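You operate a simulated robot arm through the tools that you are given. There is no shell and no other tool.

The job below is to be done with a simulated robot arm. You get a single attempt, and the scene is never put back.

JOB
Fill the hollows with batter, lower the stand into the steamer, cover it.
Fine: in that order; all three hollows, by the ladle, which goes back in the bowl; the plate on the shelf stays there, unfilled. Set down upright: mould stand.

The check looks at the end state, three seconds after you hand in, the way a careful person would. Anything else that was tipped, shoved, dropped, spilled or broken makes it a failure. Lids that push on must go on centred and level and be pressed home; caps that screw on are set level and turned clockwise until they are tight.

ROBOT AND FRAMES
A 6-joint arm with a two-finger gripper, fixed in place. Base frame: the origin is at the foot of the arm, x ahead of it, y to its left, z up. Readings come in mm, rad, newtons and seconds.
Its first joint turns from -2.897 to 2.897 rad. Payload 2.45 kg.
Tool frame: the origin (TCP) lies between the finger pads and is the grasp point; the fingertips stand 20 mm ahead of it; z points along the fingers, y is the line along which they close. Largest opening 140 mm; the body of the gripper starts 168 mm behind the TCP.
Orientation is that of the tool frame in the base frame, as a unit quaternion [w, x, y, z]. With the fingers straight down and closing along the base's y, the tool's x points along the base's -x, its y along +y and its z along -z.

CONTROLS
- The arm moves only by the tool move_arm. Its argument "deltas" is a list of rows, each a list of 2 entries, a list of its own where there are three numbers: the shift along the tool's x, y, z in mm, then the turn, a rotation vector about the tool's x, y, z in rad. In form: [[[x, y, z], [wx, wy, wz]], ...]. A call has 1 to 20 rows; each row shifts and turns the commanded pose from where the row before left it, along the tool's axes as they then stand. "grip" is the opening in per cent of the stroke, from 0 (shut) to 100 (fully open), set as the call begins (left out, the last holds). A row lasts 0.2 s, in which the tool goes at most 50 mm and 0.15 rad; a call with a longer step from one row to the next is refused whole, and so is a gripper value outside its range. A pose out of reach is approached as far as the arm can. The call stops where the force on the tool passes 40 N (or 10 N more than at its start, if that is more) or the arm is blocked; 0.2 s more then pass. Each finger travels about 45 mm/s and halts on what it meets, pressing with about 40 N; the grip force reading is that of the motor and also rises with nothing between the fingers. The clock runs only during rows and for 0.2 s after the last one: add rows that do not move to give the fingers time. It gives the time, the measured TCP pose, the force on the tool (base axes), the opening and the grip force at its end, in the units of the frame above (readings bear some noise), with the torque about the TCP (base axes, N m) and any sound that the robot's microphone picked up.
- Cameras (640 x 400 px; columns grow to the right, rows downward): "scene" is fixed at [398.9, 500, 1595]; the picture's right is [-0.73, -0.69, 0.00], its down [-0.66, 0.69, -0.29] and it looks along [0.20, -0.21, -0.96] (base axes); focal length 214 px, centre (320, 200). "wrist" rides on the gripper at [78, 11, -209] in the tool frame; the picture's right is [-0.14, 0.99, 0.00], its down [-0.92, -0.13, -0.37] and it looks along [-0.37, -0.05, 0.93] (tool axes); focal length 280 px, centre (320, 200). There is no depth. A picture from a camera that has moved, and an enlarged one, comes with that camera's place and axes in the base frame and with its lens.
- grab_frame(camera): a new picture of that camera. No time passes.
- close_up(camera, box): a new picture of the part [left, top, right, bottom] of that camera's present view, enlarged. No time passes.
- job_done(): hands the job in; it is judged then, once.

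Nothing tells you positions but the pictures and the camera data. Unless the task says otherwise, let go and move clear before handing in.

The tools are called by a JSON object that holds its "method" and its "body". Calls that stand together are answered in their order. move_arm: Moves the arm, as the interface text tells. Its arguments: {"type":"object","properties":{"deltas":{"type":"array","items":{"type":"array"}},"grip":{"type":"number"}},"required":["deltas"]} The other tools are called the same way: grab_frame (camera) takes a picture; close_up (camera, box) takes an enlarged picture of a part of a camera's view; job_done () hands the job in.

At the start:

```text
time_s: 0.0
ee_pos: [548.0, 132.6, 1232.9]
tool_rot: [-0.001, 0.0, 1.0, 0.001]
ft_force: [0.4, 0.4, -0.4]
torque: [0.03, 0.02, 0.01]
opening: 139.9
grasp_force: 0.0
```

scene: 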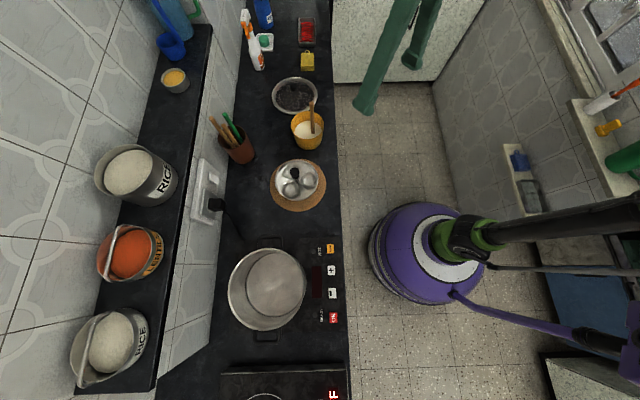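
wrist: 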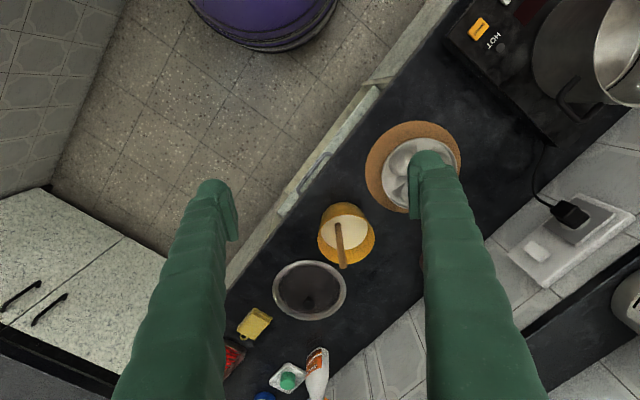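

I see a counter with a pot (the steamer), a mould stand on a cork mat, a yellow bowl holding batter and a ladle, and a shelf of containers. I'll look more closely before moving anything.

{"method": "close_up", "body": {"camera": "scene", "box": [220, 60, 360, 220]}}

{"method": "close_up", "body": {"camera": "scene", "box": [150, 200, 350, 400]}}

{"method": "close_up", "body": {"camera": "scene", "box": [60, 0, 220, 400]}}

{"method": "close_up", "body": {"camera": "wrist", "box": [220, 80, 520, 400]}}

{"method": "close_up", "body": {"camera": "scene", "box": [480, 0, 640, 260]}}

```text
2.50 times, centred on (290, 140) of scene
camera zoom: at [398.9, 500.0, 1595.0], right [-0.73, -0.69, 0.0], down [-0.66, 0.69, -0.29], along [0.2, -0.21, -0.96], focal length 536 px, centre (395, 350)
```

zoom: 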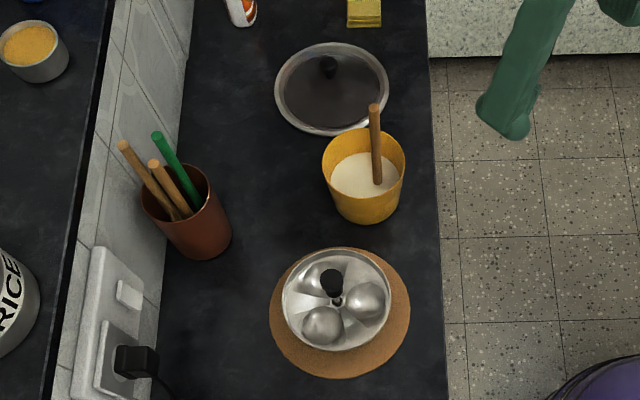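

```text
2.00 times, centred on (250, 300) of scene
camera zoom: at [398.9, 500.0, 1595.0], right [-0.73, -0.69, 0.0], down [-0.66, 0.69, -0.29], along [0.2, -0.21, -0.96], focal length 429 px, centre (460, 0)
```

zoom: 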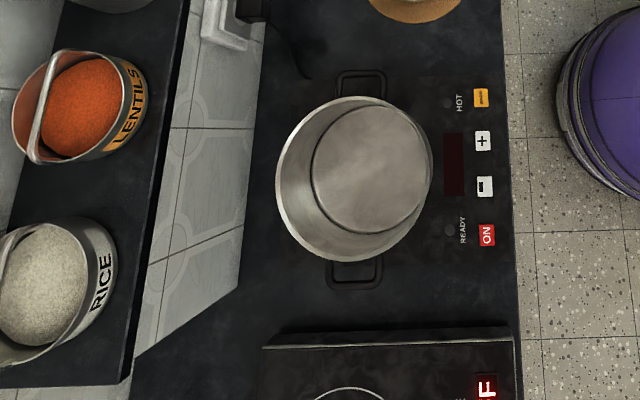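

```text
1.00 times, centred on (140, 200) of scene (not enlarged: the box is as wide or as high as the picture)
camera zoom: at [398.9, 500.0, 1595.0], right [-0.73, -0.69, 0.0], down [-0.66, 0.69, -0.29], along [0.2, -0.21, -0.96], focal length 214 px, centre (500, 200)
```

zoom: 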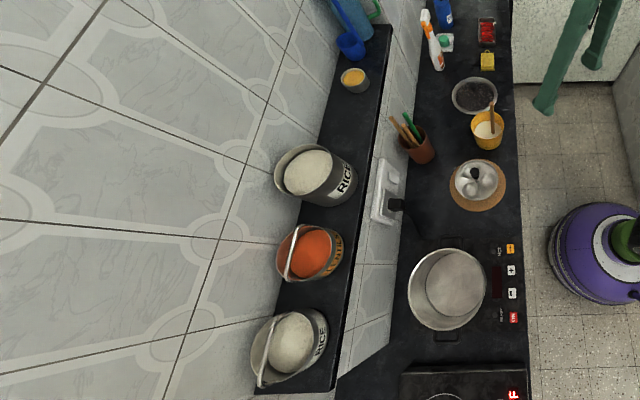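

```text
1.25 times, centred on (370, 240) of wrist
camera zoom: at [469.4, 145.0, 1442.1], right [0.14, 0.99, 0.0], down [0.92, -0.13, 0.37], along [0.37, -0.05, -0.93], focal length 350 px, centre (258, 150)
```

zoom: 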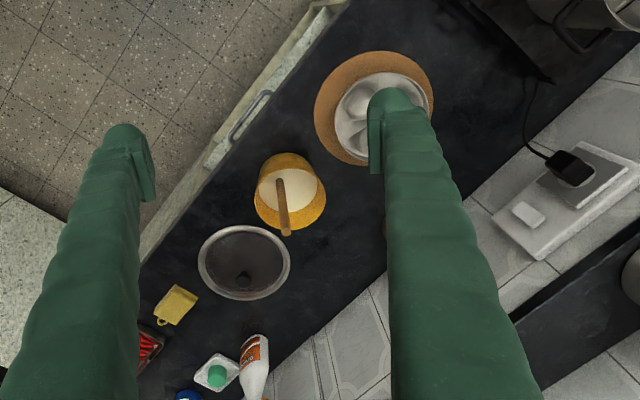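

```text
1.54 times, centred on (560, 130) of scene
camera zoom: at [398.9, 500.0, 1595.0], right [-0.73, -0.69, 0.0], down [-0.66, 0.69, -0.29], along [0.2, -0.21, -0.96], focal length 330 px, centre (-49, 308)
```

zoom: 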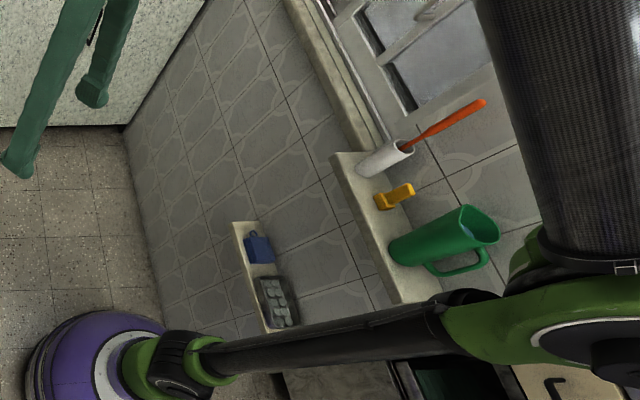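

The ladle's handle looks almost vertical, near x=775, y=144, with its top around z=1010. I'll move the wrist camera in for a better look at the bowl, lid and stand.

{"method": "move_arm", "body": {"deltas": [[[-25, 7, 21], [0, 0, 0]], [[-25, 7, 21], [0, 0, 0]], [[-25, 7, 21], [0, 0, 0]], [[-25, 7, 21], [0, 0, 0]]]}}

{"method": "grab_frame", "body": {"camera": "wrist"}}

{"method": "grab_frame", "body": {"camera": "scene"}}

```text
time_s: 1.0
ee_pos: [647.0, 162.2, 1149.4]
tool_rot: [0.0, 0.0, 1.0, 0.001]
ft_force: [-0.4, 0.1, -0.2]
torque: [-0.01, -0.06, 0.01]
opening: 139.8
grasp_force: 0.1
```

```text
taken
camera wrist: at [568.0, 173.9, 1357.3], right [0.14, 0.99, 0.0], down [0.92, -0.13, 0.37], along [0.37, -0.05, -0.93], focal length 280 px, centre (320, 200)
```

wrist: 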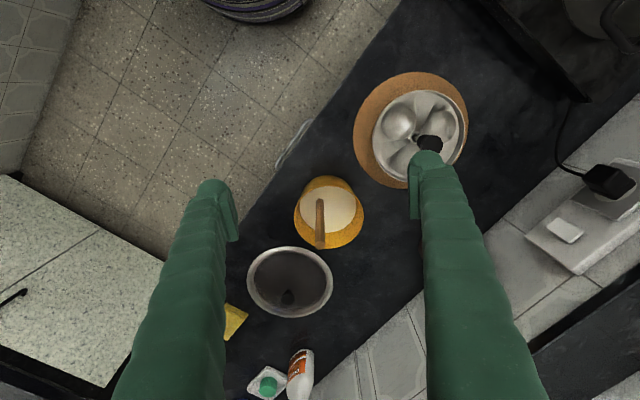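

```text
taken
```

scene: 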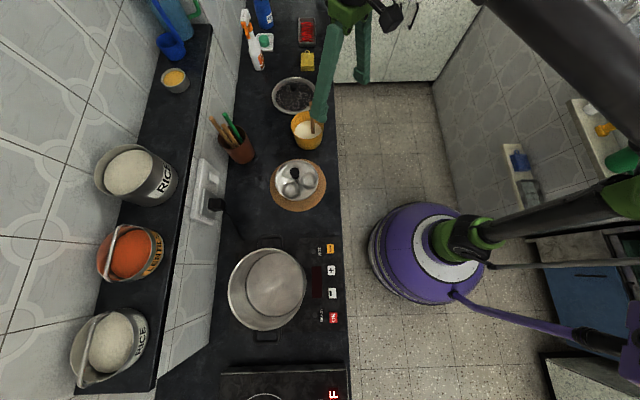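

{"method": "close_up", "body": {"camera": "wrist", "box": [230, 150, 390, 330]}}

{"method": "close_up", "body": {"camera": "wrist", "box": [340, 60, 480, 200]}}

```text
2.22 times, centred on (310, 240) of wrist
camera zoom: at [568.0, 173.9, 1357.3], right [0.14, 0.99, 0.0], down [0.92, -0.13, 0.37], along [0.37, -0.05, -0.93], focal length 623 px, centre (342, 111)
```

zoom: 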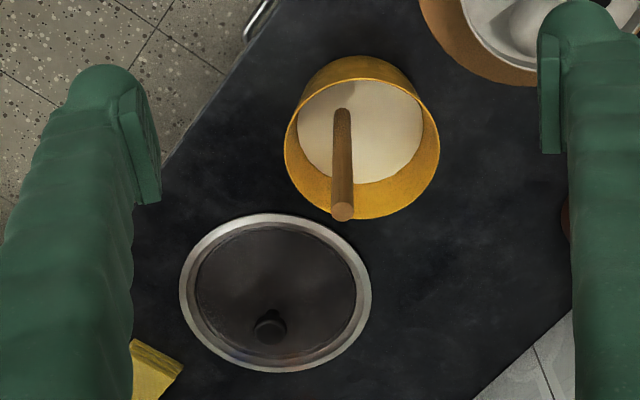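

```text
2.86 times, centred on (410, 130) of wrist
camera zoom: at [568.0, 173.9, 1357.3], right [0.14, 0.99, 0.0], down [0.92, -0.13, 0.37], along [0.37, -0.05, -0.93], focal length 801 px, centre (63, 400)
```

zoom: 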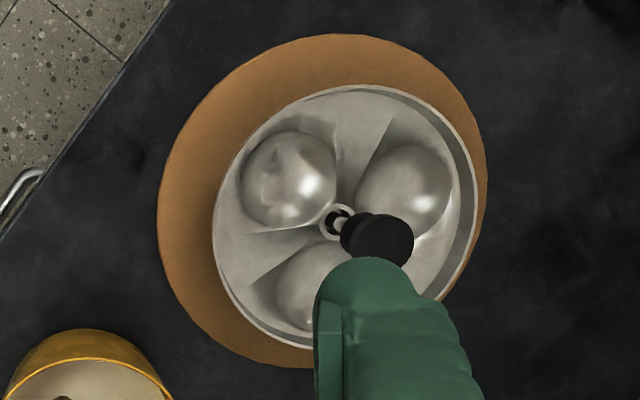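

The ladle's handle is vertical at about (774, 145), and the bowl's centre is near (799, 159). Next I'll move over the mould stand to measure it.

{"method": "move_arm", "body": {"deltas": [[[12, 37.4, 19.8], [0, 0, 0]], [[12, 37.4, 19.8], [0, 0, 0]], [[12, 37.4, 19.8], [0, 0, 0]], [[12, 37.4, 19.8], [0, 0, 0]], [[12, 37.4, 19.8], [0, 0, 0]]]}}

{"method": "grab_frame", "body": {"camera": "wrist"}}

{"method": "close_up", "body": {"camera": "wrist", "box": [240, 120, 420, 300]}}

```text
time_s: 2.2
ee_pos: [586.6, 347.2, 1048.8]
tool_rot: [0.0, 0.0, 1.0, 0.002]
ft_force: [-0.1, 0.3, 0.0]
torque: [0.05, 0.02, -0.02]
opening: 139.7
grasp_force: 0.2
```

```text
taken
camera wrist: at [507.8, 359.2, 1257.7], right [0.14, 0.99, 0.0], down [0.92, -0.13, 0.37], along [0.37, -0.05, -0.93], focal length 280 px, centre (320, 200)
```

wrist: 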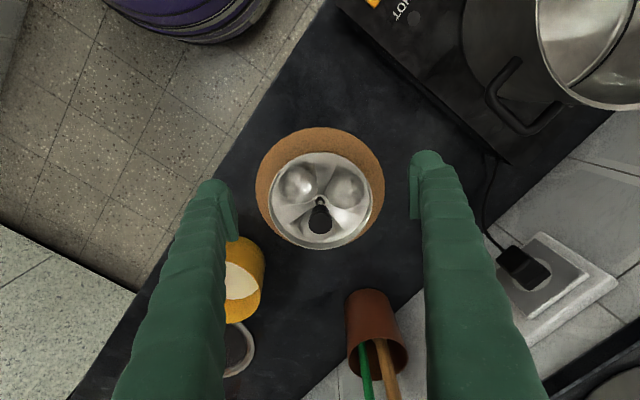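

```text
2.22 times, centred on (330, 210) of wrist
camera zoom: at [507.8, 359.2, 1257.7], right [0.14, 0.99, 0.0], down [0.92, -0.13, 0.37], along [0.37, -0.05, -0.93], focal length 623 px, centre (298, 178)
```

zoom: 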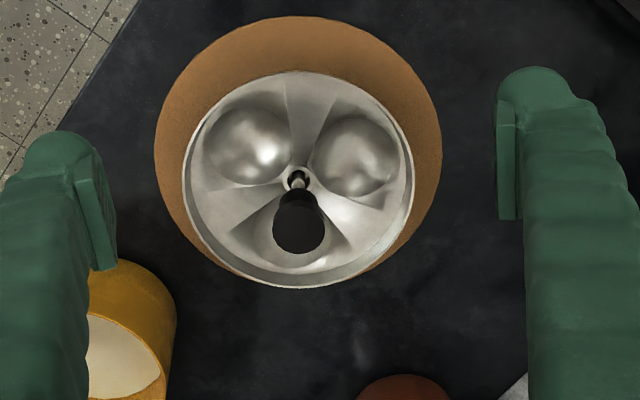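

The stand's stem is at about (676, 336), with the knob top around z=920 and three hollows 45 mm from the stem. I'll now go above the ladle's handle and turn the gripper so that its x axis points along the likely direction of the cup.

{"method": "move_arm", "body": {"deltas": [[[-31.3, -33.6, -10], [0, 0, 0]], [[-31.3, -33.6, -10], [0, 0, 0]], [[-31.3, -33.6, -10], [0, 0, 0]], [[-31.3, -33.6, -10], [0, 0, 0]], [[-31.3, -33.6, -10], [0, 0, 0]], [[-31.3, -33.6, -10], [0, 0, 0]]]}}

{"method": "move_arm", "body": {"deltas": [[[0, 0, 0], [0, 0, 0.145]], [[0, 0, 0], [0, 0, 0.145]], [[0, 0, 0], [0, 0, 0.145]], [[0, 0, 0], [0, 0, 0.145]], [[0, 0, 0], [0, 0, 0.145]], [[0, 0, 0], [0, 0, 0.145]], [[0, 0, 0], [0, 0, 0.145]], [[0, 0, 0], [0, 0, 0.145]], [[0, 0, 0], [0, 0, 0.145]]]}}

{"method": "grab_frame", "body": {"camera": "wrist"}}

{"method": "grab_frame", "body": {"camera": "scene"}}

```text
time_s: 3.6
ee_pos: [778.2, 149.3, 1113.3]
tool_rot: [0.0, -0.001, 1.0, 0.001]
ft_force: [-0.1, 0.1, 0.2]
torque: [-0.05, -0.09, -0.02]
opening: 140.0
grasp_force: 0.1
```

```text
time_s: 5.6
ee_pos: [777.0, 146.5, 1110.5]
tool_rot: [-0.001, 0.608, 0.794, 0.0]
ft_force: [0.2, -0.3, -0.3]
torque: [-0.03, -0.03, 0.0]
opening: 140.2
grasp_force: 0.0
```

```text
taken
camera wrist: at [765.8, 226.0, 1320.0], right [0.99, 0.13, 0.0], down [0.12, -0.92, 0.37], along [0.05, -0.36, -0.93], focal length 280 px, centre (320, 200)
```

wrist: 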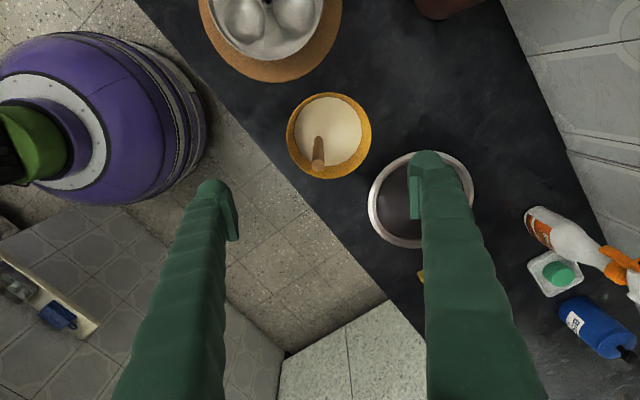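

```text
taken
```

scene: 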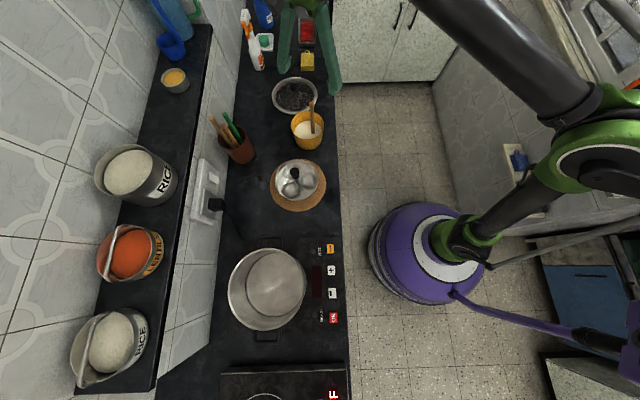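

The turn works. I'll take a closer look at the bowl from this angle.

{"method": "close_up", "body": {"camera": "wrist", "box": [270, 80, 390, 200]}}

{"method": "close_up", "body": {"camera": "wrist", "box": [350, 130, 500, 270]}}

{"method": "close_up", "body": {"camera": "wrist", "box": [0, 230, 160, 390]}}

```text
3.33 times, centred on (330, 140) of wrist
camera zoom: at [765.8, 226.0, 1320.0], right [0.99, 0.13, 0.0], down [0.12, -0.92, 0.37], along [0.05, -0.36, -0.93], focal length 935 px, centre (287, 400)
```

zoom: 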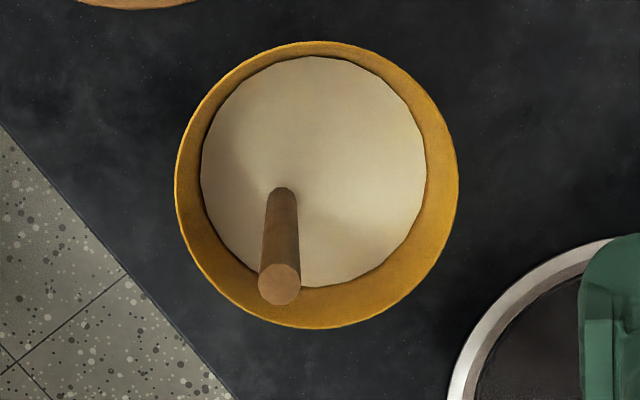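

```text
2.86 times, centred on (425, 200) of wrist
camera zoom: at [765.8, 226.0, 1320.0], right [0.99, 0.13, 0.0], down [0.12, -0.92, 0.37], along [0.05, -0.36, -0.93], focal length 801 px, centre (20, 200)
```

zoom: 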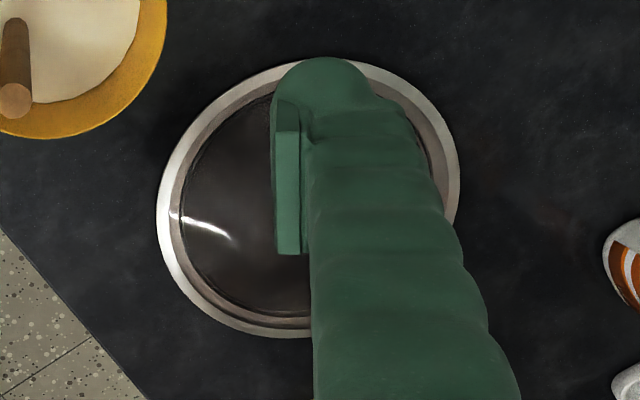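

```text
2.50 times, centred on (80, 310) of wrist
camera zoom: at [765.8, 226.0, 1320.0], right [0.99, 0.13, 0.0], down [0.12, -0.92, 0.37], along [0.05, -0.36, -0.93], focal length 701 px, centre (920, -75)
```

zoom: 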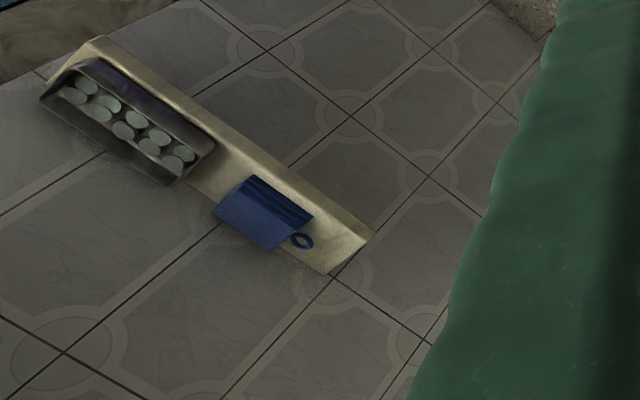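

I'll finish the turn so the tool's x axis points along bearing ~37° and check that the arm follows.

{"method": "move_arm", "body": {"deltas": [[[0, 0, 0], [0, 0, 0.148]], [[0, 0, 0], [0, 0, 0.148]], [[0, 0, 0], [0, 0, 0.148]], [[0, 0, 0], [0, 0, 0.148]], [[0, 0, 0], [0, 0, 0.148]], [[0, 0, 0], [0, 0, 0.148]], [[0, 0, 0], [0, 0, 0.148]], [[0, 0, 0], [0, 0, 0.148]]]}}

{"method": "grab_frame", "body": {"camera": "wrist"}}

```text
time_s: 7.4
ee_pos: [775.9, 147.8, 1110.5]
tool_rot: [0.0, 0.947, 0.32, 0.0]
ft_force: [-0.5, -0.8, 0.7]
torque: [-0.01, -0.02, 0.05]
opening: 140.0
grasp_force: 0.0
```

```text
taken
camera wrist: at [844.0, 186.6, 1319.0], right [0.49, -0.87, 0.0], down [-0.81, -0.46, 0.37], along [-0.32, -0.18, -0.93], focal length 280 px, centre (320, 200)
```

wrist: 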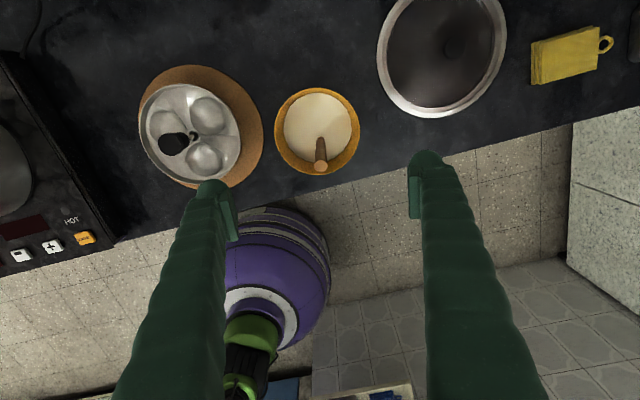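

The arm follows the full turn. I'll lower the open fingers around the ladle's handle to TCP z≈955 and look before closing.

{"method": "move_arm", "body": {"deltas": [[[-1, 0, 40], [0, 0, 0]], [[-1, 0, 40], [0, 0, 0]], [[-1, 0, 40], [0, 0, 0]], [[0, 0, 35], [0, 0, 0]], [[0, 0, 0], [0, 0, 0]]]}}

{"method": "grab_frame", "body": {"camera": "wrist"}}

{"method": "close_up", "body": {"camera": "scene", "box": [250, 40, 370, 180]}}

```text
time_s: 8.6
ee_pos: [776.2, 144.6, 954.8]
tool_rot: [0.0, 0.947, 0.321, 0.0]
ft_force: [0.0, -0.3, -0.4]
torque: [-0.02, 0.02, -0.01]
opening: 140.2
grasp_force: 0.1
```

```text
taken
camera wrist: at [843.7, 184.3, 1162.7], right [0.49, -0.87, 0.0], down [-0.81, -0.46, 0.37], along [-0.32, -0.18, -0.93], focal length 280 px, centre (320, 200)
```

wrist: 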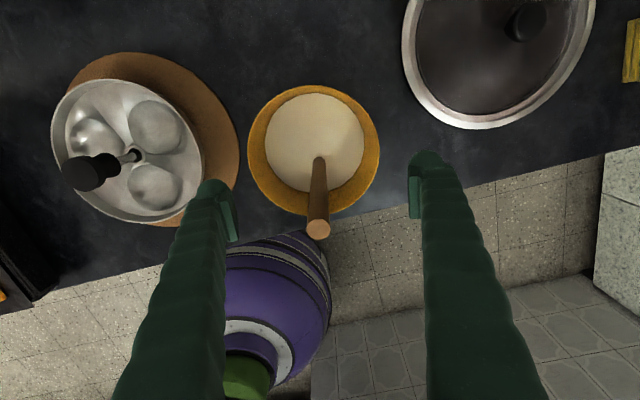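

```text
2.86 times, centred on (310, 110) of scene
camera zoom: at [398.9, 500.0, 1595.0], right [-0.73, -0.69, 0.0], down [-0.66, 0.69, -0.29], along [0.2, -0.21, -0.96], focal length 613 px, centre (349, 457)
```

zoom: 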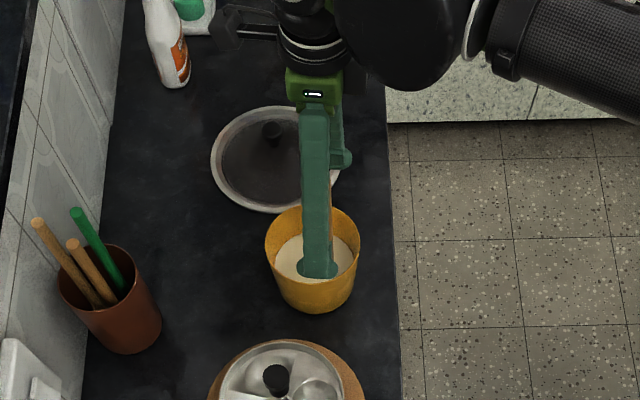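

The handle is about 3 mm off along the tool's x axis and 2 mm off along y. I'll correct that and close the fingers on it.

{"method": "move_arm", "body": {"deltas": [[[-2.9, -1.8, 0], [0, 0, 0]], [[0, 0, 0], [0, 0, 0]]]}}

{"method": "move_arm", "body": {"deltas": [[[0, 0, 0], [0, 0, 0]], [[0, 0, 0], [0, 0, 0]], [[0, 0, 0], [0, 0, 0]], [[0, 0, 0], [0, 0, 0]], [[0, 0, 0], [0, 0, 0]], [[0, 0, 0], [0, 0, 0]], [[0, 0, 0], [0, 0, 0]], [[0, 0, 0], [0, 0, 0]], [[0, 0, 0], [0, 0, 0]]], "grip": 0}}

{"method": "grab_frame", "body": {"camera": "wrist"}}

```text
time_s: 9.2
ee_pos: [772.0, 144.4, 954.6]
tool_rot: [-0.001, 0.947, 0.321, -0.001]
ft_force: [0.0, 0.1, 0.4]
torque: [-0.02, -0.01, -0.01]
opening: 140.0
grasp_force: 0.0
```

```text
time_s: 11.2
ee_pos: [772.8, 144.6, 953.7]
tool_rot: [0.0, 0.947, 0.322, 0.0]
ft_force: [0.2, -0.8, 0.3]
torque: [0.01, -0.02, -0.01]
opening: 13.2
grasp_force: 40.0
```

```text
taken
camera wrist: at [840.2, 184.1, 1163.0], right [0.49, -0.87, 0.0], down [-0.81, -0.46, 0.37], along [-0.32, -0.18, -0.93], focal length 280 px, centre (320, 200)
```

wrist: 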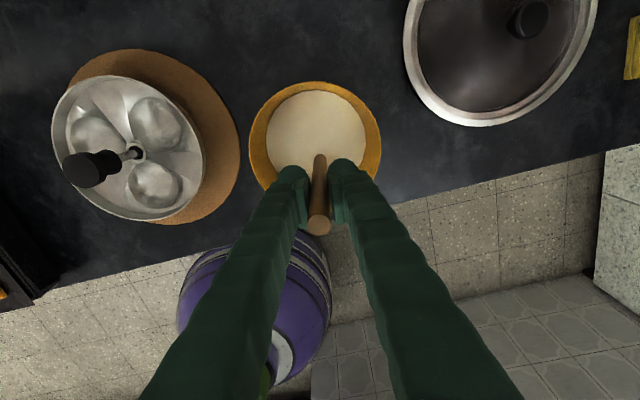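

The handle is gripped: 13 mm opening at 40 N. I'll lift the ladle straight up, slowly, and look at the cup.

{"method": "move_arm", "body": {"deltas": [[[0, 0, -6], [0, 0, 0]], [[0, 0, -8], [0, 0, 0]], [[0, 0, -8], [0, 0, 0]], [[0, 0, -8], [0, 0, 0]], [[0, 0, -8], [0, 0, 0]], [[0, 0, -8], [0, 0, 0]], [[0, 0, -8], [0, 0, 0]], [[0, 0, -6], [0, 0, 0]], [[0, 0, 0], [0, 0, 0]]]}}

{"method": "grab_frame", "body": {"camera": "wrist"}}

{"method": "close_up", "body": {"camera": "scene", "box": [260, 70, 360, 170]}}

```text
time_s: 13.2
ee_pos: [771.3, 144.0, 1014.3]
tool_rot: [0.0, 0.947, 0.321, 0.0]
ft_force: [-0.8, -0.1, -1.0]
torque: [0.01, 0.0, 0.0]
opening: 12.8
grasp_force: 39.7
```

```text
taken
camera wrist: at [839.1, 183.8, 1223.0], right [0.49, -0.87, 0.0], down [-0.81, -0.46, 0.37], along [-0.32, -0.18, -0.93], focal length 280 px, centre (320, 200)
```

wrist: 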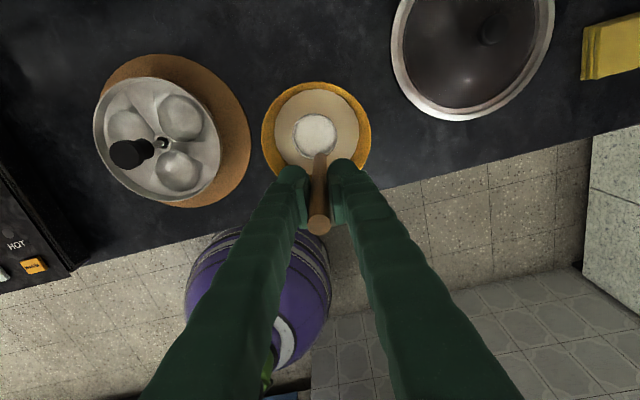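

```text
4.00 times, centred on (310, 120) of scene
camera zoom: at [398.9, 500.0, 1595.0], right [-0.73, -0.69, 0.0], down [-0.66, 0.69, -0.29], along [0.2, -0.21, -0.96], focal length 858 px, centre (360, 520)
```

zoom: 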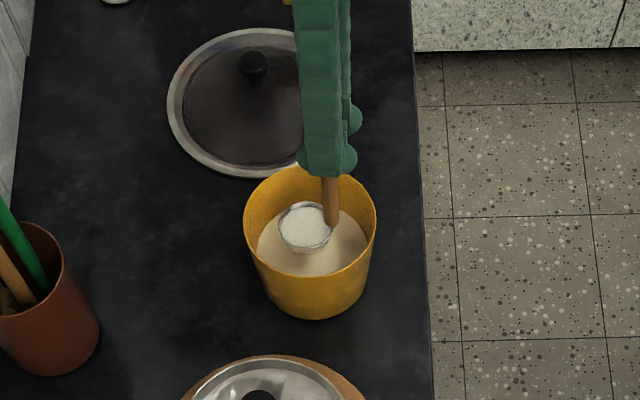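

The cup is on the tool's +x side as hoped, and it's full of batter. I'll zoom in to measure it.

{"method": "close_up", "body": {"camera": "wrist", "box": [250, 70, 390, 240]}}

{"method": "close_up", "body": {"camera": "scene", "box": [290, 95, 330, 135]}}

```text
2.35 times, centred on (320, 155) of wrist
camera zoom: at [839.1, 183.8, 1223.0], right [0.49, -0.87, 0.0], down [-0.81, -0.46, 0.37], along [-0.32, -0.18, -0.93], focal length 660 px, centre (320, 306)
```

zoom: 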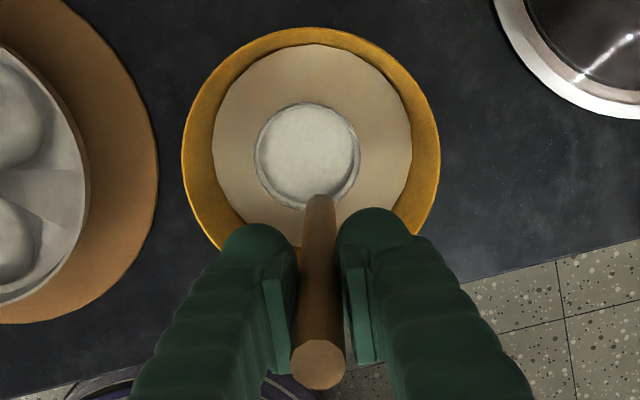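

```text
10.00 times, centred on (310, 115) of scene
camera zoom: at [398.9, 500.0, 1595.0], right [-0.73, -0.69, 0.0], down [-0.66, 0.69, -0.29], along [0.2, -0.21, -0.96], focal length 2145 px, centre (420, 1050)
```

zoom: 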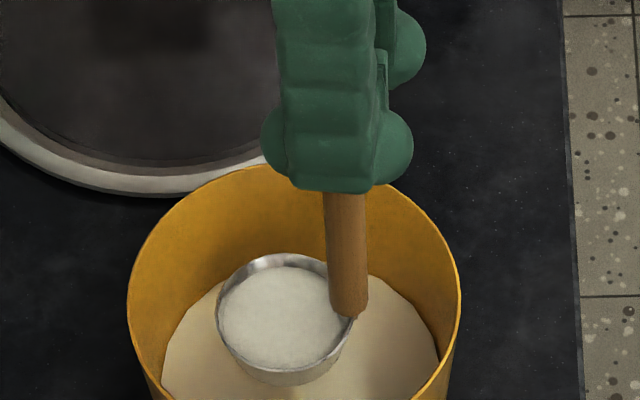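

The cup's radius is about 27 mm, its centre is at tool (26, -3, 128), and its pour lip is at about tool (52, -6, 128). I'll raise it clear of the bowl rim and turn about the cup's axis while it stays over the bowl. The lip will then face the robot for pouring.

{"method": "move_arm", "body": {"deltas": [[[0, 0, -6], [0, 0, 0]], [[0, 0, -8], [0, 0, 0]], [[0, 0, -8], [0, 0, 0]], [[0, 0, -8], [0, 0, 0]], [[0, 0, -6], [0, 0, 0]], [[0, 0, -4], [0, 0, 0]], [[0, 0, 0], [0, 0, 0]], [[0, 0, 0], [0, 0, 0]]]}}

{"method": "close_up", "body": {"camera": "wrist", "box": [250, 70, 390, 240]}}

{"method": "close_up", "body": {"camera": "scene", "box": [270, 75, 350, 155]}}

```text
time_s: 15.0
ee_pos: [771.2, 145.1, 1054.9]
tool_rot: [0.0, 0.947, 0.321, 0.001]
ft_force: [0.5, 0.6, -1.0]
torque: [0.0, -0.01, 0.0]
opening: 13.2
grasp_force: 40.0
```

```text
2.35 times, centred on (320, 155) of wrist
camera zoom: at [838.5, 184.5, 1263.6], right [0.49, -0.87, 0.0], down [-0.81, -0.46, 0.37], along [-0.32, -0.18, -0.93], focal length 660 px, centre (320, 306)
```

zoom: 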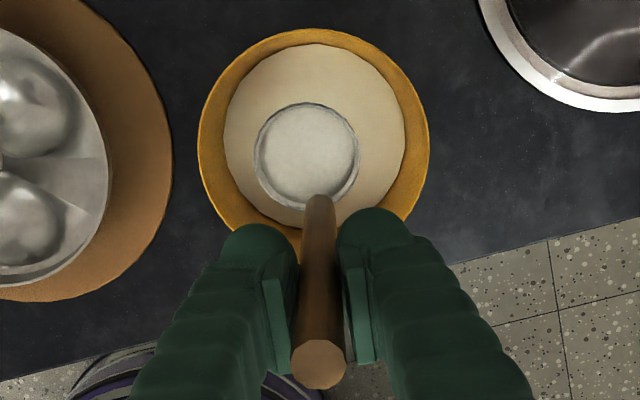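

```text
5.00 times, centred on (310, 115) of scene
camera zoom: at [398.9, 500.0, 1595.0], right [-0.73, -0.69, 0.0], down [-0.66, 0.69, -0.29], along [0.2, -0.21, -0.96], focal length 1072 px, centre (370, 625)
```

zoom: 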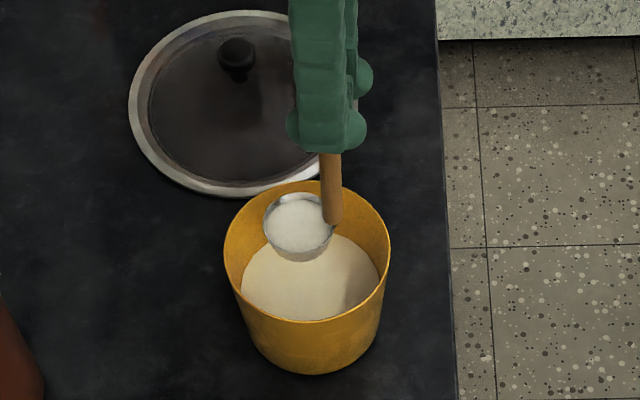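

The cup sits steady in the grip and clear of the batter. I'll turn it slowly about its own axis.

{"method": "move_arm", "body": {"deltas": [[[0.2, 1.28, 0], [0, 0, -0.05]], [[0.43, 2.56, 0], [0, 0, -0.1]], [[0.43, 2.56, 0], [0, 0, -0.1]], [[0.43, 2.56, 0], [0, 0, -0.1]], [[0.43, 2.56, 0], [0, 0, -0.1]], [[0.43, 2.56, 0], [0, 0, -0.1]], [[0.43, 2.56, 0], [0, 0, -0.1]], [[0.43, 2.56, 0], [0, 0, -0.1]], [[0.43, 2.56, 0], [0, 0, -0.1]], [[0.43, 2.56, 0], [0, 0, -0.1]], [[0.43, 2.56, 0], [0, 0, -0.1]], [[0.43, 2.56, 0], [0, 0, -0.1]], [[0.43, 2.56, 0], [0, 0, -0.1]], [[0.43, 2.56, 0], [0, 0, -0.1]], [[0.2, 1.28, 0], [0, 0, -0.05]]]}}

{"method": "grab_frame", "body": {"camera": "wrist"}}

{"method": "close_up", "body": {"camera": "scene", "box": [270, 75, 350, 155]}}

```text
time_s: 18.2
ee_pos: [804.0, 141.1, 1053.8]
tool_rot: [0.0, 0.518, 0.856, 0.0]
ft_force: [0.0, -0.5, -1.2]
torque: [-0.01, -0.04, 0.0]
opening: 13.1
grasp_force: 39.8
```

```text
taken
camera wrist: at [776.2, 215.8, 1263.0], right [0.94, 0.34, 0.0], down [0.31, -0.88, 0.37], along [0.12, -0.35, -0.93], focal length 280 px, centre (320, 200)
```

wrist: 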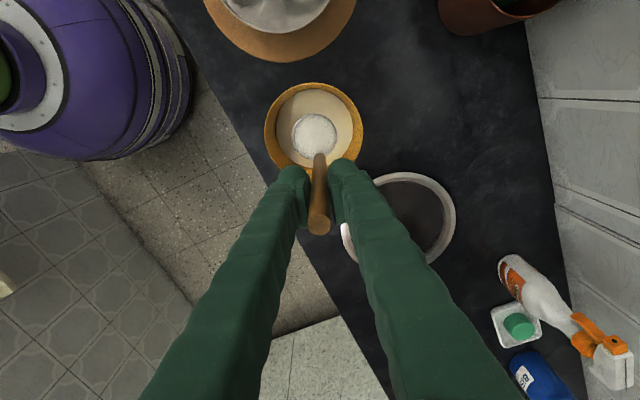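

```text
5.00 times, centred on (310, 115) of scene
camera zoom: at [398.9, 500.0, 1595.0], right [-0.73, -0.69, 0.0], down [-0.66, 0.69, -0.29], along [0.2, -0.21, -0.96], focal length 1072 px, centre (370, 625)
```

zoom: 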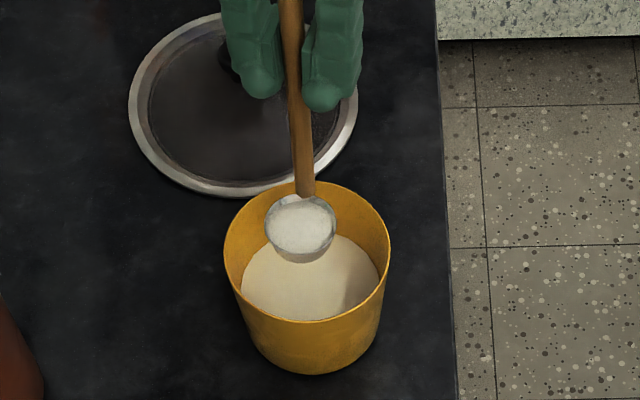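

The cup stayed over the bowl throughout. I'll carry on turning to face the robot.

{"method": "move_arm", "body": {"deltas": [[[0.2, 1.28, 0], [0, 0, -0.05]], [[0.43, 2.56, 0], [0, 0, -0.1]], [[0.43, 2.56, 0], [0, 0, -0.1]], [[0.43, 2.56, 0], [0, 0, -0.1]], [[0.43, 2.56, 0], [0, 0, -0.1]], [[0.43, 2.56, 0], [0, 0, -0.1]], [[0.43, 2.56, 0], [0, 0, -0.1]], [[0.43, 2.56, 0], [0, 0, -0.1]], [[0.43, 2.56, 0], [0, 0, -0.1]], [[0.43, 2.56, 0], [0, 0, -0.1]], [[0.43, 2.56, 0], [0, 0, -0.1]], [[0.43, 2.56, 0], [0, 0, -0.1]], [[0.43, 2.56, 0], [0, 0, -0.1]], [[0.2, 1.28, 0], [0, 0, -0.05]], [[0, 0, 0], [0, 0, 0]]]}}

{"method": "close_up", "body": {"camera": "wrist", "box": [250, 70, 390, 240]}}

{"method": "close_up", "body": {"camera": "scene", "box": [270, 75, 350, 155]}}

```text
time_s: 21.4
ee_pos: [814.6, 170.8, 1055.5]
tool_rot: [0.0, -0.105, 0.994, 0.002]
ft_force: [-0.8, 0.3, -0.6]
torque: [-0.01, 0.02, -0.02]
opening: 13.3
grasp_force: 39.4
```

```text
2.35 times, centred on (320, 155) of wrist
camera zoom: at [735.5, 165.6, 1264.3], right [-0.07, 1.0, 0.0], down [0.93, 0.07, 0.37], along [0.37, 0.03, -0.93], focal length 660 px, centre (320, 306)
```

zoom: 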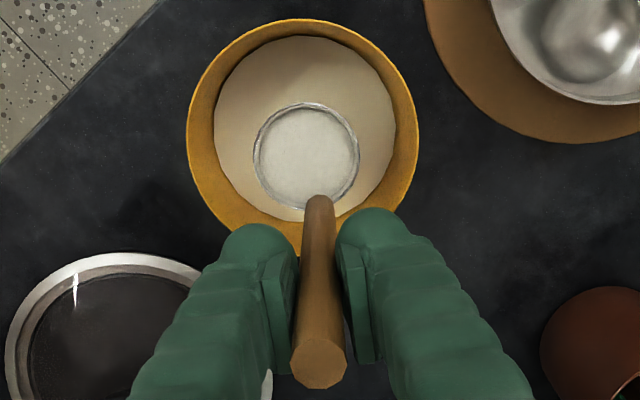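

```text
5.00 times, centred on (310, 115) of scene
camera zoom: at [398.9, 500.0, 1595.0], right [-0.73, -0.69, 0.0], down [-0.66, 0.69, -0.29], along [0.2, -0.21, -0.96], focal length 1072 px, centre (370, 625)
```

zoom: 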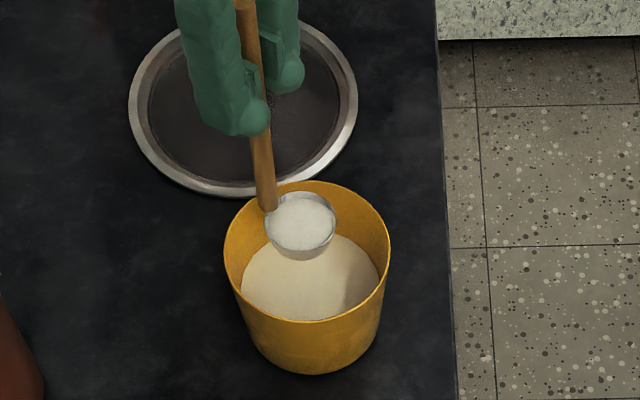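

The lip now faces the robot and the cup is full and level. I'll practise the pour back into the bowl first, to see how the batter behaves. I'm shifting the lip to just inside the bowl's centre and tilting slowly about it.

{"method": "move_arm", "body": {"deltas": [[[-6, 0, 0], [0, 0, 0]], [[-6, 0, 0], [0, 0, 0]], [[0, 0, 0], [0, 0, 0]], [[6.46, 0, -2.48], [0, -0.05, 0]], [[6.46, 0, -2.48], [0, -0.05, 0]], [[6.46, 0, -2.48], [0, -0.05, 0]], [[6.46, 0, -2.48], [0, -0.05, 0]], [[6.46, 0, -2.48], [0, -0.05, 0]], [[6.46, 0, -2.48], [0, -0.05, 0]], [[0, 0, 0], [0, 0, 0]]]}}

{"method": "close_up", "body": {"camera": "wrist", "box": [230, 50, 410, 250]}}

{"method": "close_up", "body": {"camera": "scene", "box": [270, 75, 350, 155]}}

```text
time_s: 23.6
ee_pos: [786.7, 165.4, 1064.8]
tool_rot: [0.149, -0.105, 0.983, 0.017]
ft_force: [-0.6, -0.5, -0.2]
torque: [-0.02, 0.02, -0.01]
opening: 13.0
grasp_force: 38.8
```

```text
2.00 times, centred on (320, 150) of wrist
camera zoom: at [650.6, 148.3, 1241.5], right [-0.08, 1.0, 0.04], down [0.78, 0.04, 0.62], along [0.62, 0.08, -0.78], focal length 561 px, centre (320, 300)
```

zoom: 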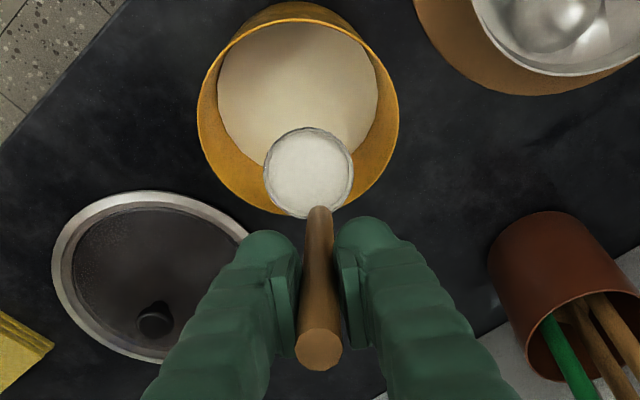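

```text
5.00 times, centred on (310, 115) of scene
camera zoom: at [398.9, 500.0, 1595.0], right [-0.73, -0.69, 0.0], down [-0.66, 0.69, -0.29], along [0.2, -0.21, -0.96], focal length 1072 px, centre (370, 625)
```

zoom: 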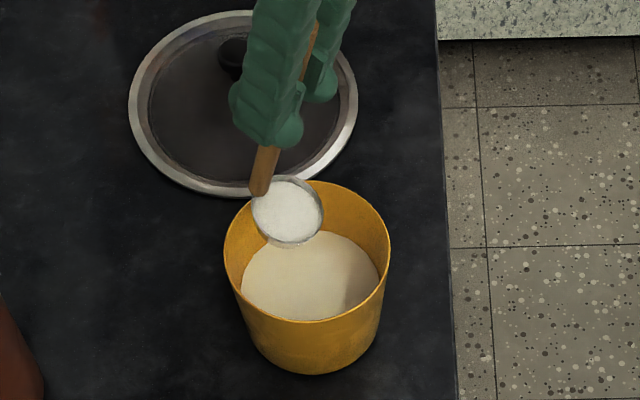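

At 17° the batter is still in the cup. I'll keep tilting in small steps to find where it pours.

{"method": "move_arm", "body": {"deltas": [[[6.46, 0, -2.48], [0, -0.05, 0]], [[6.46, 0, -2.48], [0, -0.05, 0]], [[6.46, 0, -2.48], [0, -0.05, 0]], [[6.46, 0, -2.48], [0, -0.05, 0]], [[6.46, 0, -2.48], [0, -0.05, 0]], [[6.46, 0, -2.48], [0, -0.05, 0]], [[0, 0, 0], [0, 0, 0]]]}}

{"method": "close_up", "body": {"camera": "wrist", "box": [230, 50, 410, 250]}}

{"method": "close_up", "body": {"camera": "scene", "box": [270, 75, 350, 155]}}

```text
time_s: 25.2
ee_pos: [746.6, 154.8, 1062.2]
tool_rot: [0.294, -0.101, 0.95, 0.032]
ft_force: [0.7, 0.2, -0.8]
torque: [-0.02, 0.04, 0.0]
opening: 13.1
grasp_force: 39.4
```

```text
2.00 times, centred on (320, 150) of wrist
camera zoom: at [565.2, 127.7, 1190.7], right [-0.1, 0.99, 0.08], down [0.57, -0.01, 0.82], along [0.82, 0.12, -0.56], focal length 561 px, centre (320, 300)
```

zoom: 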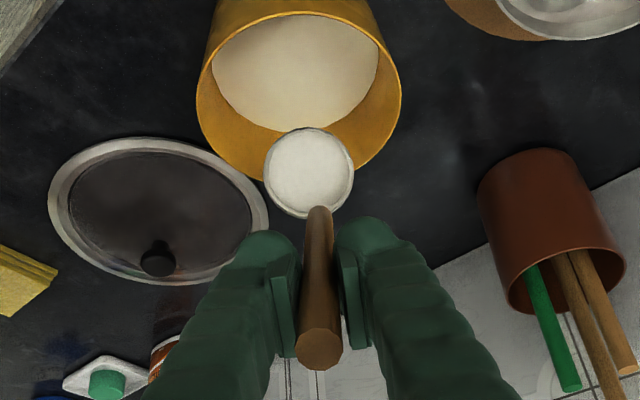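

```text
5.00 times, centred on (310, 115) of scene
camera zoom: at [398.9, 500.0, 1595.0], right [-0.73, -0.69, 0.0], down [-0.66, 0.69, -0.29], along [0.2, -0.21, -0.96], focal length 1072 px, centre (370, 625)
```

zoom: 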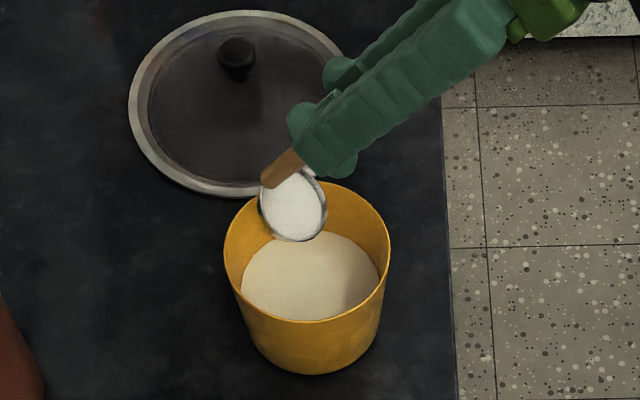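

At 34° it still holds. I'll keep going in small steps.

{"method": "move_arm", "body": {"deltas": [[[6.46, 0, -2.48], [0, -0.05, 0]], [[6.46, 0, -2.48], [0, -0.05, 0]], [[6.46, 0, -2.48], [0, -0.05, 0]], [[6.46, 0, -2.48], [0, -0.05, 0]], [[0, 0, 0], [0, 0, 0]]]}}

{"method": "close_up", "body": {"camera": "scene", "box": [270, 75, 350, 155]}}

{"method": "close_up", "body": {"camera": "wrist", "box": [230, 0, 410, 250]}}

```text
time_s: 26.4
ee_pos: [720.5, 151.3, 1054.8]
tool_rot: [0.388, -0.096, 0.916, 0.041]
ft_force: [0.1, 0.3, -0.8]
torque: [-0.03, 0.06, -0.02]
opening: 12.8
grasp_force: 39.9
```

```text
5.00 times, centred on (310, 115) of scene
camera zoom: at [398.9, 500.0, 1595.0], right [-0.73, -0.69, 0.0], down [-0.66, 0.69, -0.29], along [0.2, -0.21, -0.96], focal length 1072 px, centre (370, 625)
```

zoom: 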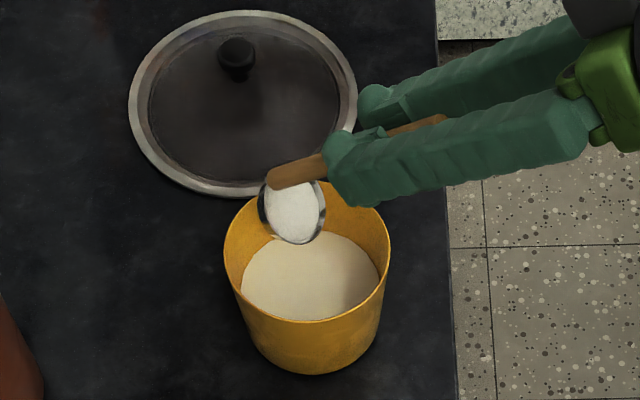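

```text
1.60 times, centred on (320, 125) of wrist
camera zoom: at [517.9, 120.7, 1143.9], right [-0.11, 0.99, 0.1], down [0.4, -0.05, 0.92], along [0.91, 0.14, -0.39], focal length 449 px, centre (320, 320)
```

zoom: 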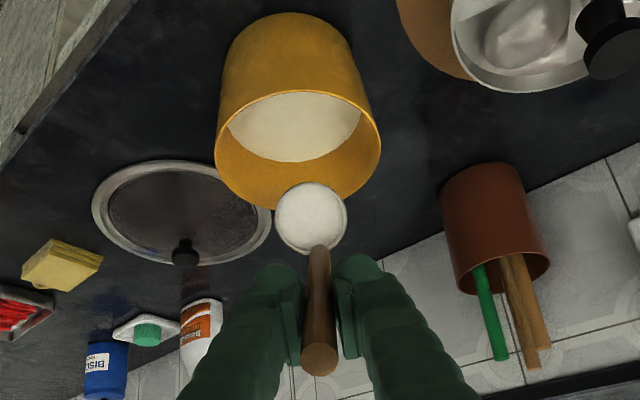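

At 46° it still holds. Next step.

{"method": "move_arm", "body": {"deltas": [[[6.46, 0, -2.48], [0, -0.05, 0]], [[6.46, 0, -2.48], [0, -0.05, 0]], [[6.46, 0, -2.48], [0, -0.05, 0]], [[6.46, 0, -2.48], [0, -0.05, 0]], [[0, 0, 0], [0, 0, 0]]]}}

{"method": "close_up", "body": {"camera": "scene", "box": [270, 75, 350, 155]}}

{"method": "close_up", "body": {"camera": "wrist", "box": [230, 0, 410, 250]}}

```text
time_s: 27.6
ee_pos: [696.3, 145.6, 1041.7]
tool_rot: [0.476, -0.093, 0.873, 0.051]
ft_force: [-0.1, 0.8, -0.7]
torque: [0.02, 0.05, -0.02]
opening: 13.2
grasp_force: 39.9
```

```text
5.00 times, centred on (310, 115) of scene
camera zoom: at [398.9, 500.0, 1595.0], right [-0.73, -0.69, 0.0], down [-0.66, 0.69, -0.29], along [0.2, -0.21, -0.96], focal length 1072 px, centre (370, 625)
```

zoom: 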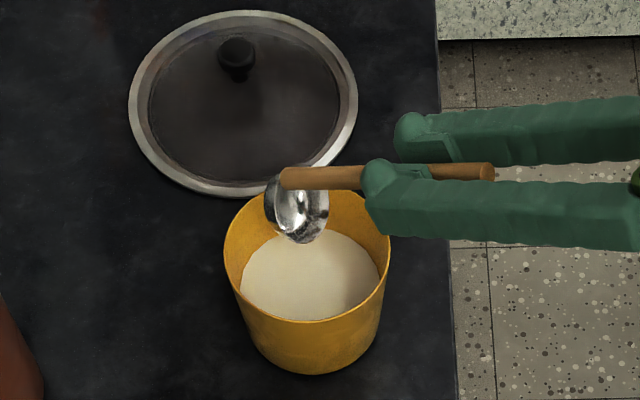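

```text
1.60 times, centred on (320, 125) of wrist
camera zoom: at [480.3, 111.4, 1089.1], right [-0.13, 0.98, 0.12], down [0.21, -0.09, 0.97], along [0.97, 0.16, -0.2], focal length 449 px, centre (320, 320)
```

zoom: 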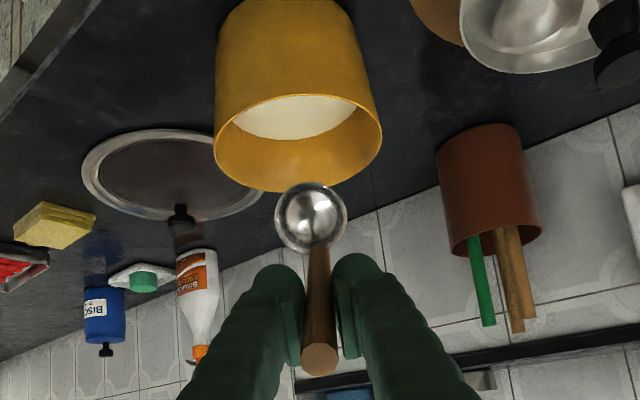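

The cup emptied somewhere between 46° and 57°, all at once. I now know it holds up to 46°, so I can pre-tilt before coming over a hollow. I'll return the ladle upright and check the bowl and its surroundings.

{"method": "move_arm", "body": {"deltas": [[[-12.515, 0, 5.911], [0, 0.1, 0]], [[-12.515, 0, 5.911], [0, 0.1, 0]], [[-12.515, 0, 5.911], [0, 0.1, 0]], [[-12.515, 0, 5.911], [0, 0.1, 0]], [[-12.515, 0, 5.911], [0, 0.1, 0]], [[-12.515, 0, 5.911], [0, 0.1, 0]], [[-12.515, 0, 5.911], [0, 0.1, 0]], [[-12.515, 0, 5.911], [0, 0.1, 0]], [[-12.515, 0, 5.911], [0, 0.1, 0]], [[-12.515, 0, 5.911], [0, 0.1, 0]], [[0, 0, 0], [0, 0, 0]]]}}

{"method": "close_up", "body": {"camera": "wrist", "box": [250, 70, 390, 240]}}

{"method": "close_up", "body": {"camera": "scene", "box": [270, 75, 350, 155]}}

```text
time_s: 30.0
ee_pos: [825.9, 174.6, 1053.9]
tool_rot: [-0.001, -0.105, 0.994, 0.0]
ft_force: [0.5, 0.4, -0.9]
torque: [-0.01, -0.03, 0.01]
opening: 12.7
grasp_force: 39.8
```

```text
2.35 times, centred on (320, 155) of wrist
camera zoom: at [747.1, 168.4, 1263.5], right [-0.07, 1.0, 0.0], down [0.93, 0.07, 0.37], along [0.37, 0.03, -0.93], focal length 660 px, centre (320, 306)
```

zoom: 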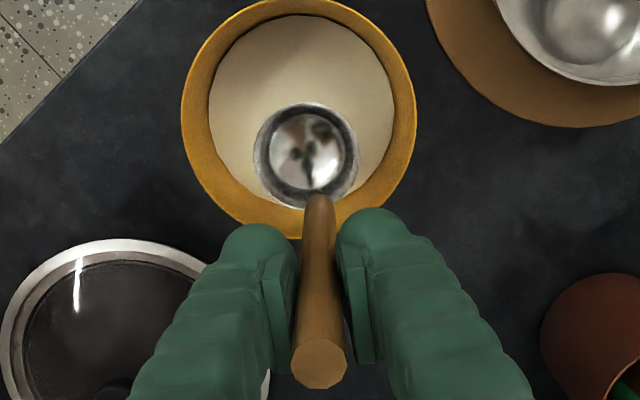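

```text
5.00 times, centred on (310, 115) of scene
camera zoom: at [398.9, 500.0, 1595.0], right [-0.73, -0.69, 0.0], down [-0.66, 0.69, -0.29], along [0.2, -0.21, -0.96], focal length 1072 px, centre (370, 625)
```

zoom: 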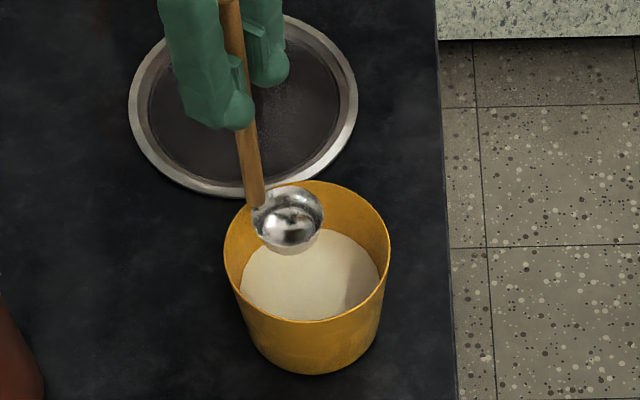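

There's no spill, the cup is empty, and the bowl looks unchanged. I'll centre the cup over the bowl and dip it to its original depth to refill it.

{"method": "move_arm", "body": {"deltas": [[[7, -1.7, 0], [0, 0, 0]], [[7.3, -1.7, 0], [0, 0, 0]], [[0, 0, 12], [0, 0, 0]], [[0, 0, 12], [0, 0, 0]], [[0, 0, 12], [0, 0, 0]], [[0, 0, 12], [0, 0, 0]], [[0, 0, 12], [0, 0, 0]], [[0, 0, 8], [0, 0, 0]], [[0, 0, 8], [0, 0, 0]], [[0, 0, 8], [0, 0, 0]], [[0, 0, 8], [0, 0, 0]], [[0, 0, 6], [0, 0, 0]], [[0, 0, 0], [0, 0, 0]]]}}

{"method": "close_up", "body": {"camera": "wrist", "box": [250, 70, 390, 240]}}

{"method": "close_up", "body": {"camera": "scene", "box": [270, 75, 350, 155]}}

```text
time_s: 32.8
ee_pos: [811.5, 166.1, 957.6]
tool_rot: [-0.002, -0.106, 0.994, 0.001]
ft_force: [-0.1, -0.3, -1.3]
torque: [0.01, 0.01, -0.04]
opening: 13.1
grasp_force: 39.4
```

```text
2.35 times, centred on (320, 155) of wrist
camera zoom: at [732.3, 161.5, 1167.2], right [-0.07, 1.0, 0.0], down [0.93, 0.07, 0.37], along [0.37, 0.03, -0.93], focal length 660 px, centre (320, 306)
```

zoom: 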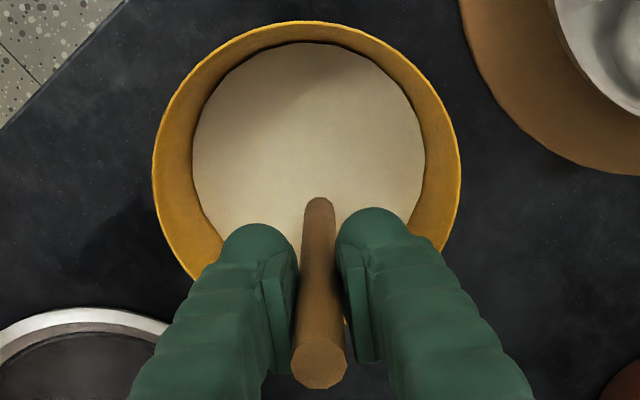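

```text
5.00 times, centred on (310, 115) of scene
camera zoom: at [398.9, 500.0, 1595.0], right [-0.73, -0.69, 0.0], down [-0.66, 0.69, -0.29], along [0.2, -0.21, -0.96], focal length 1072 px, centre (370, 625)
```

zoom: 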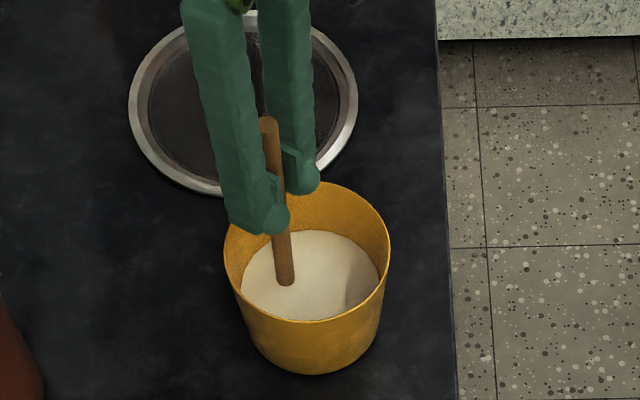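

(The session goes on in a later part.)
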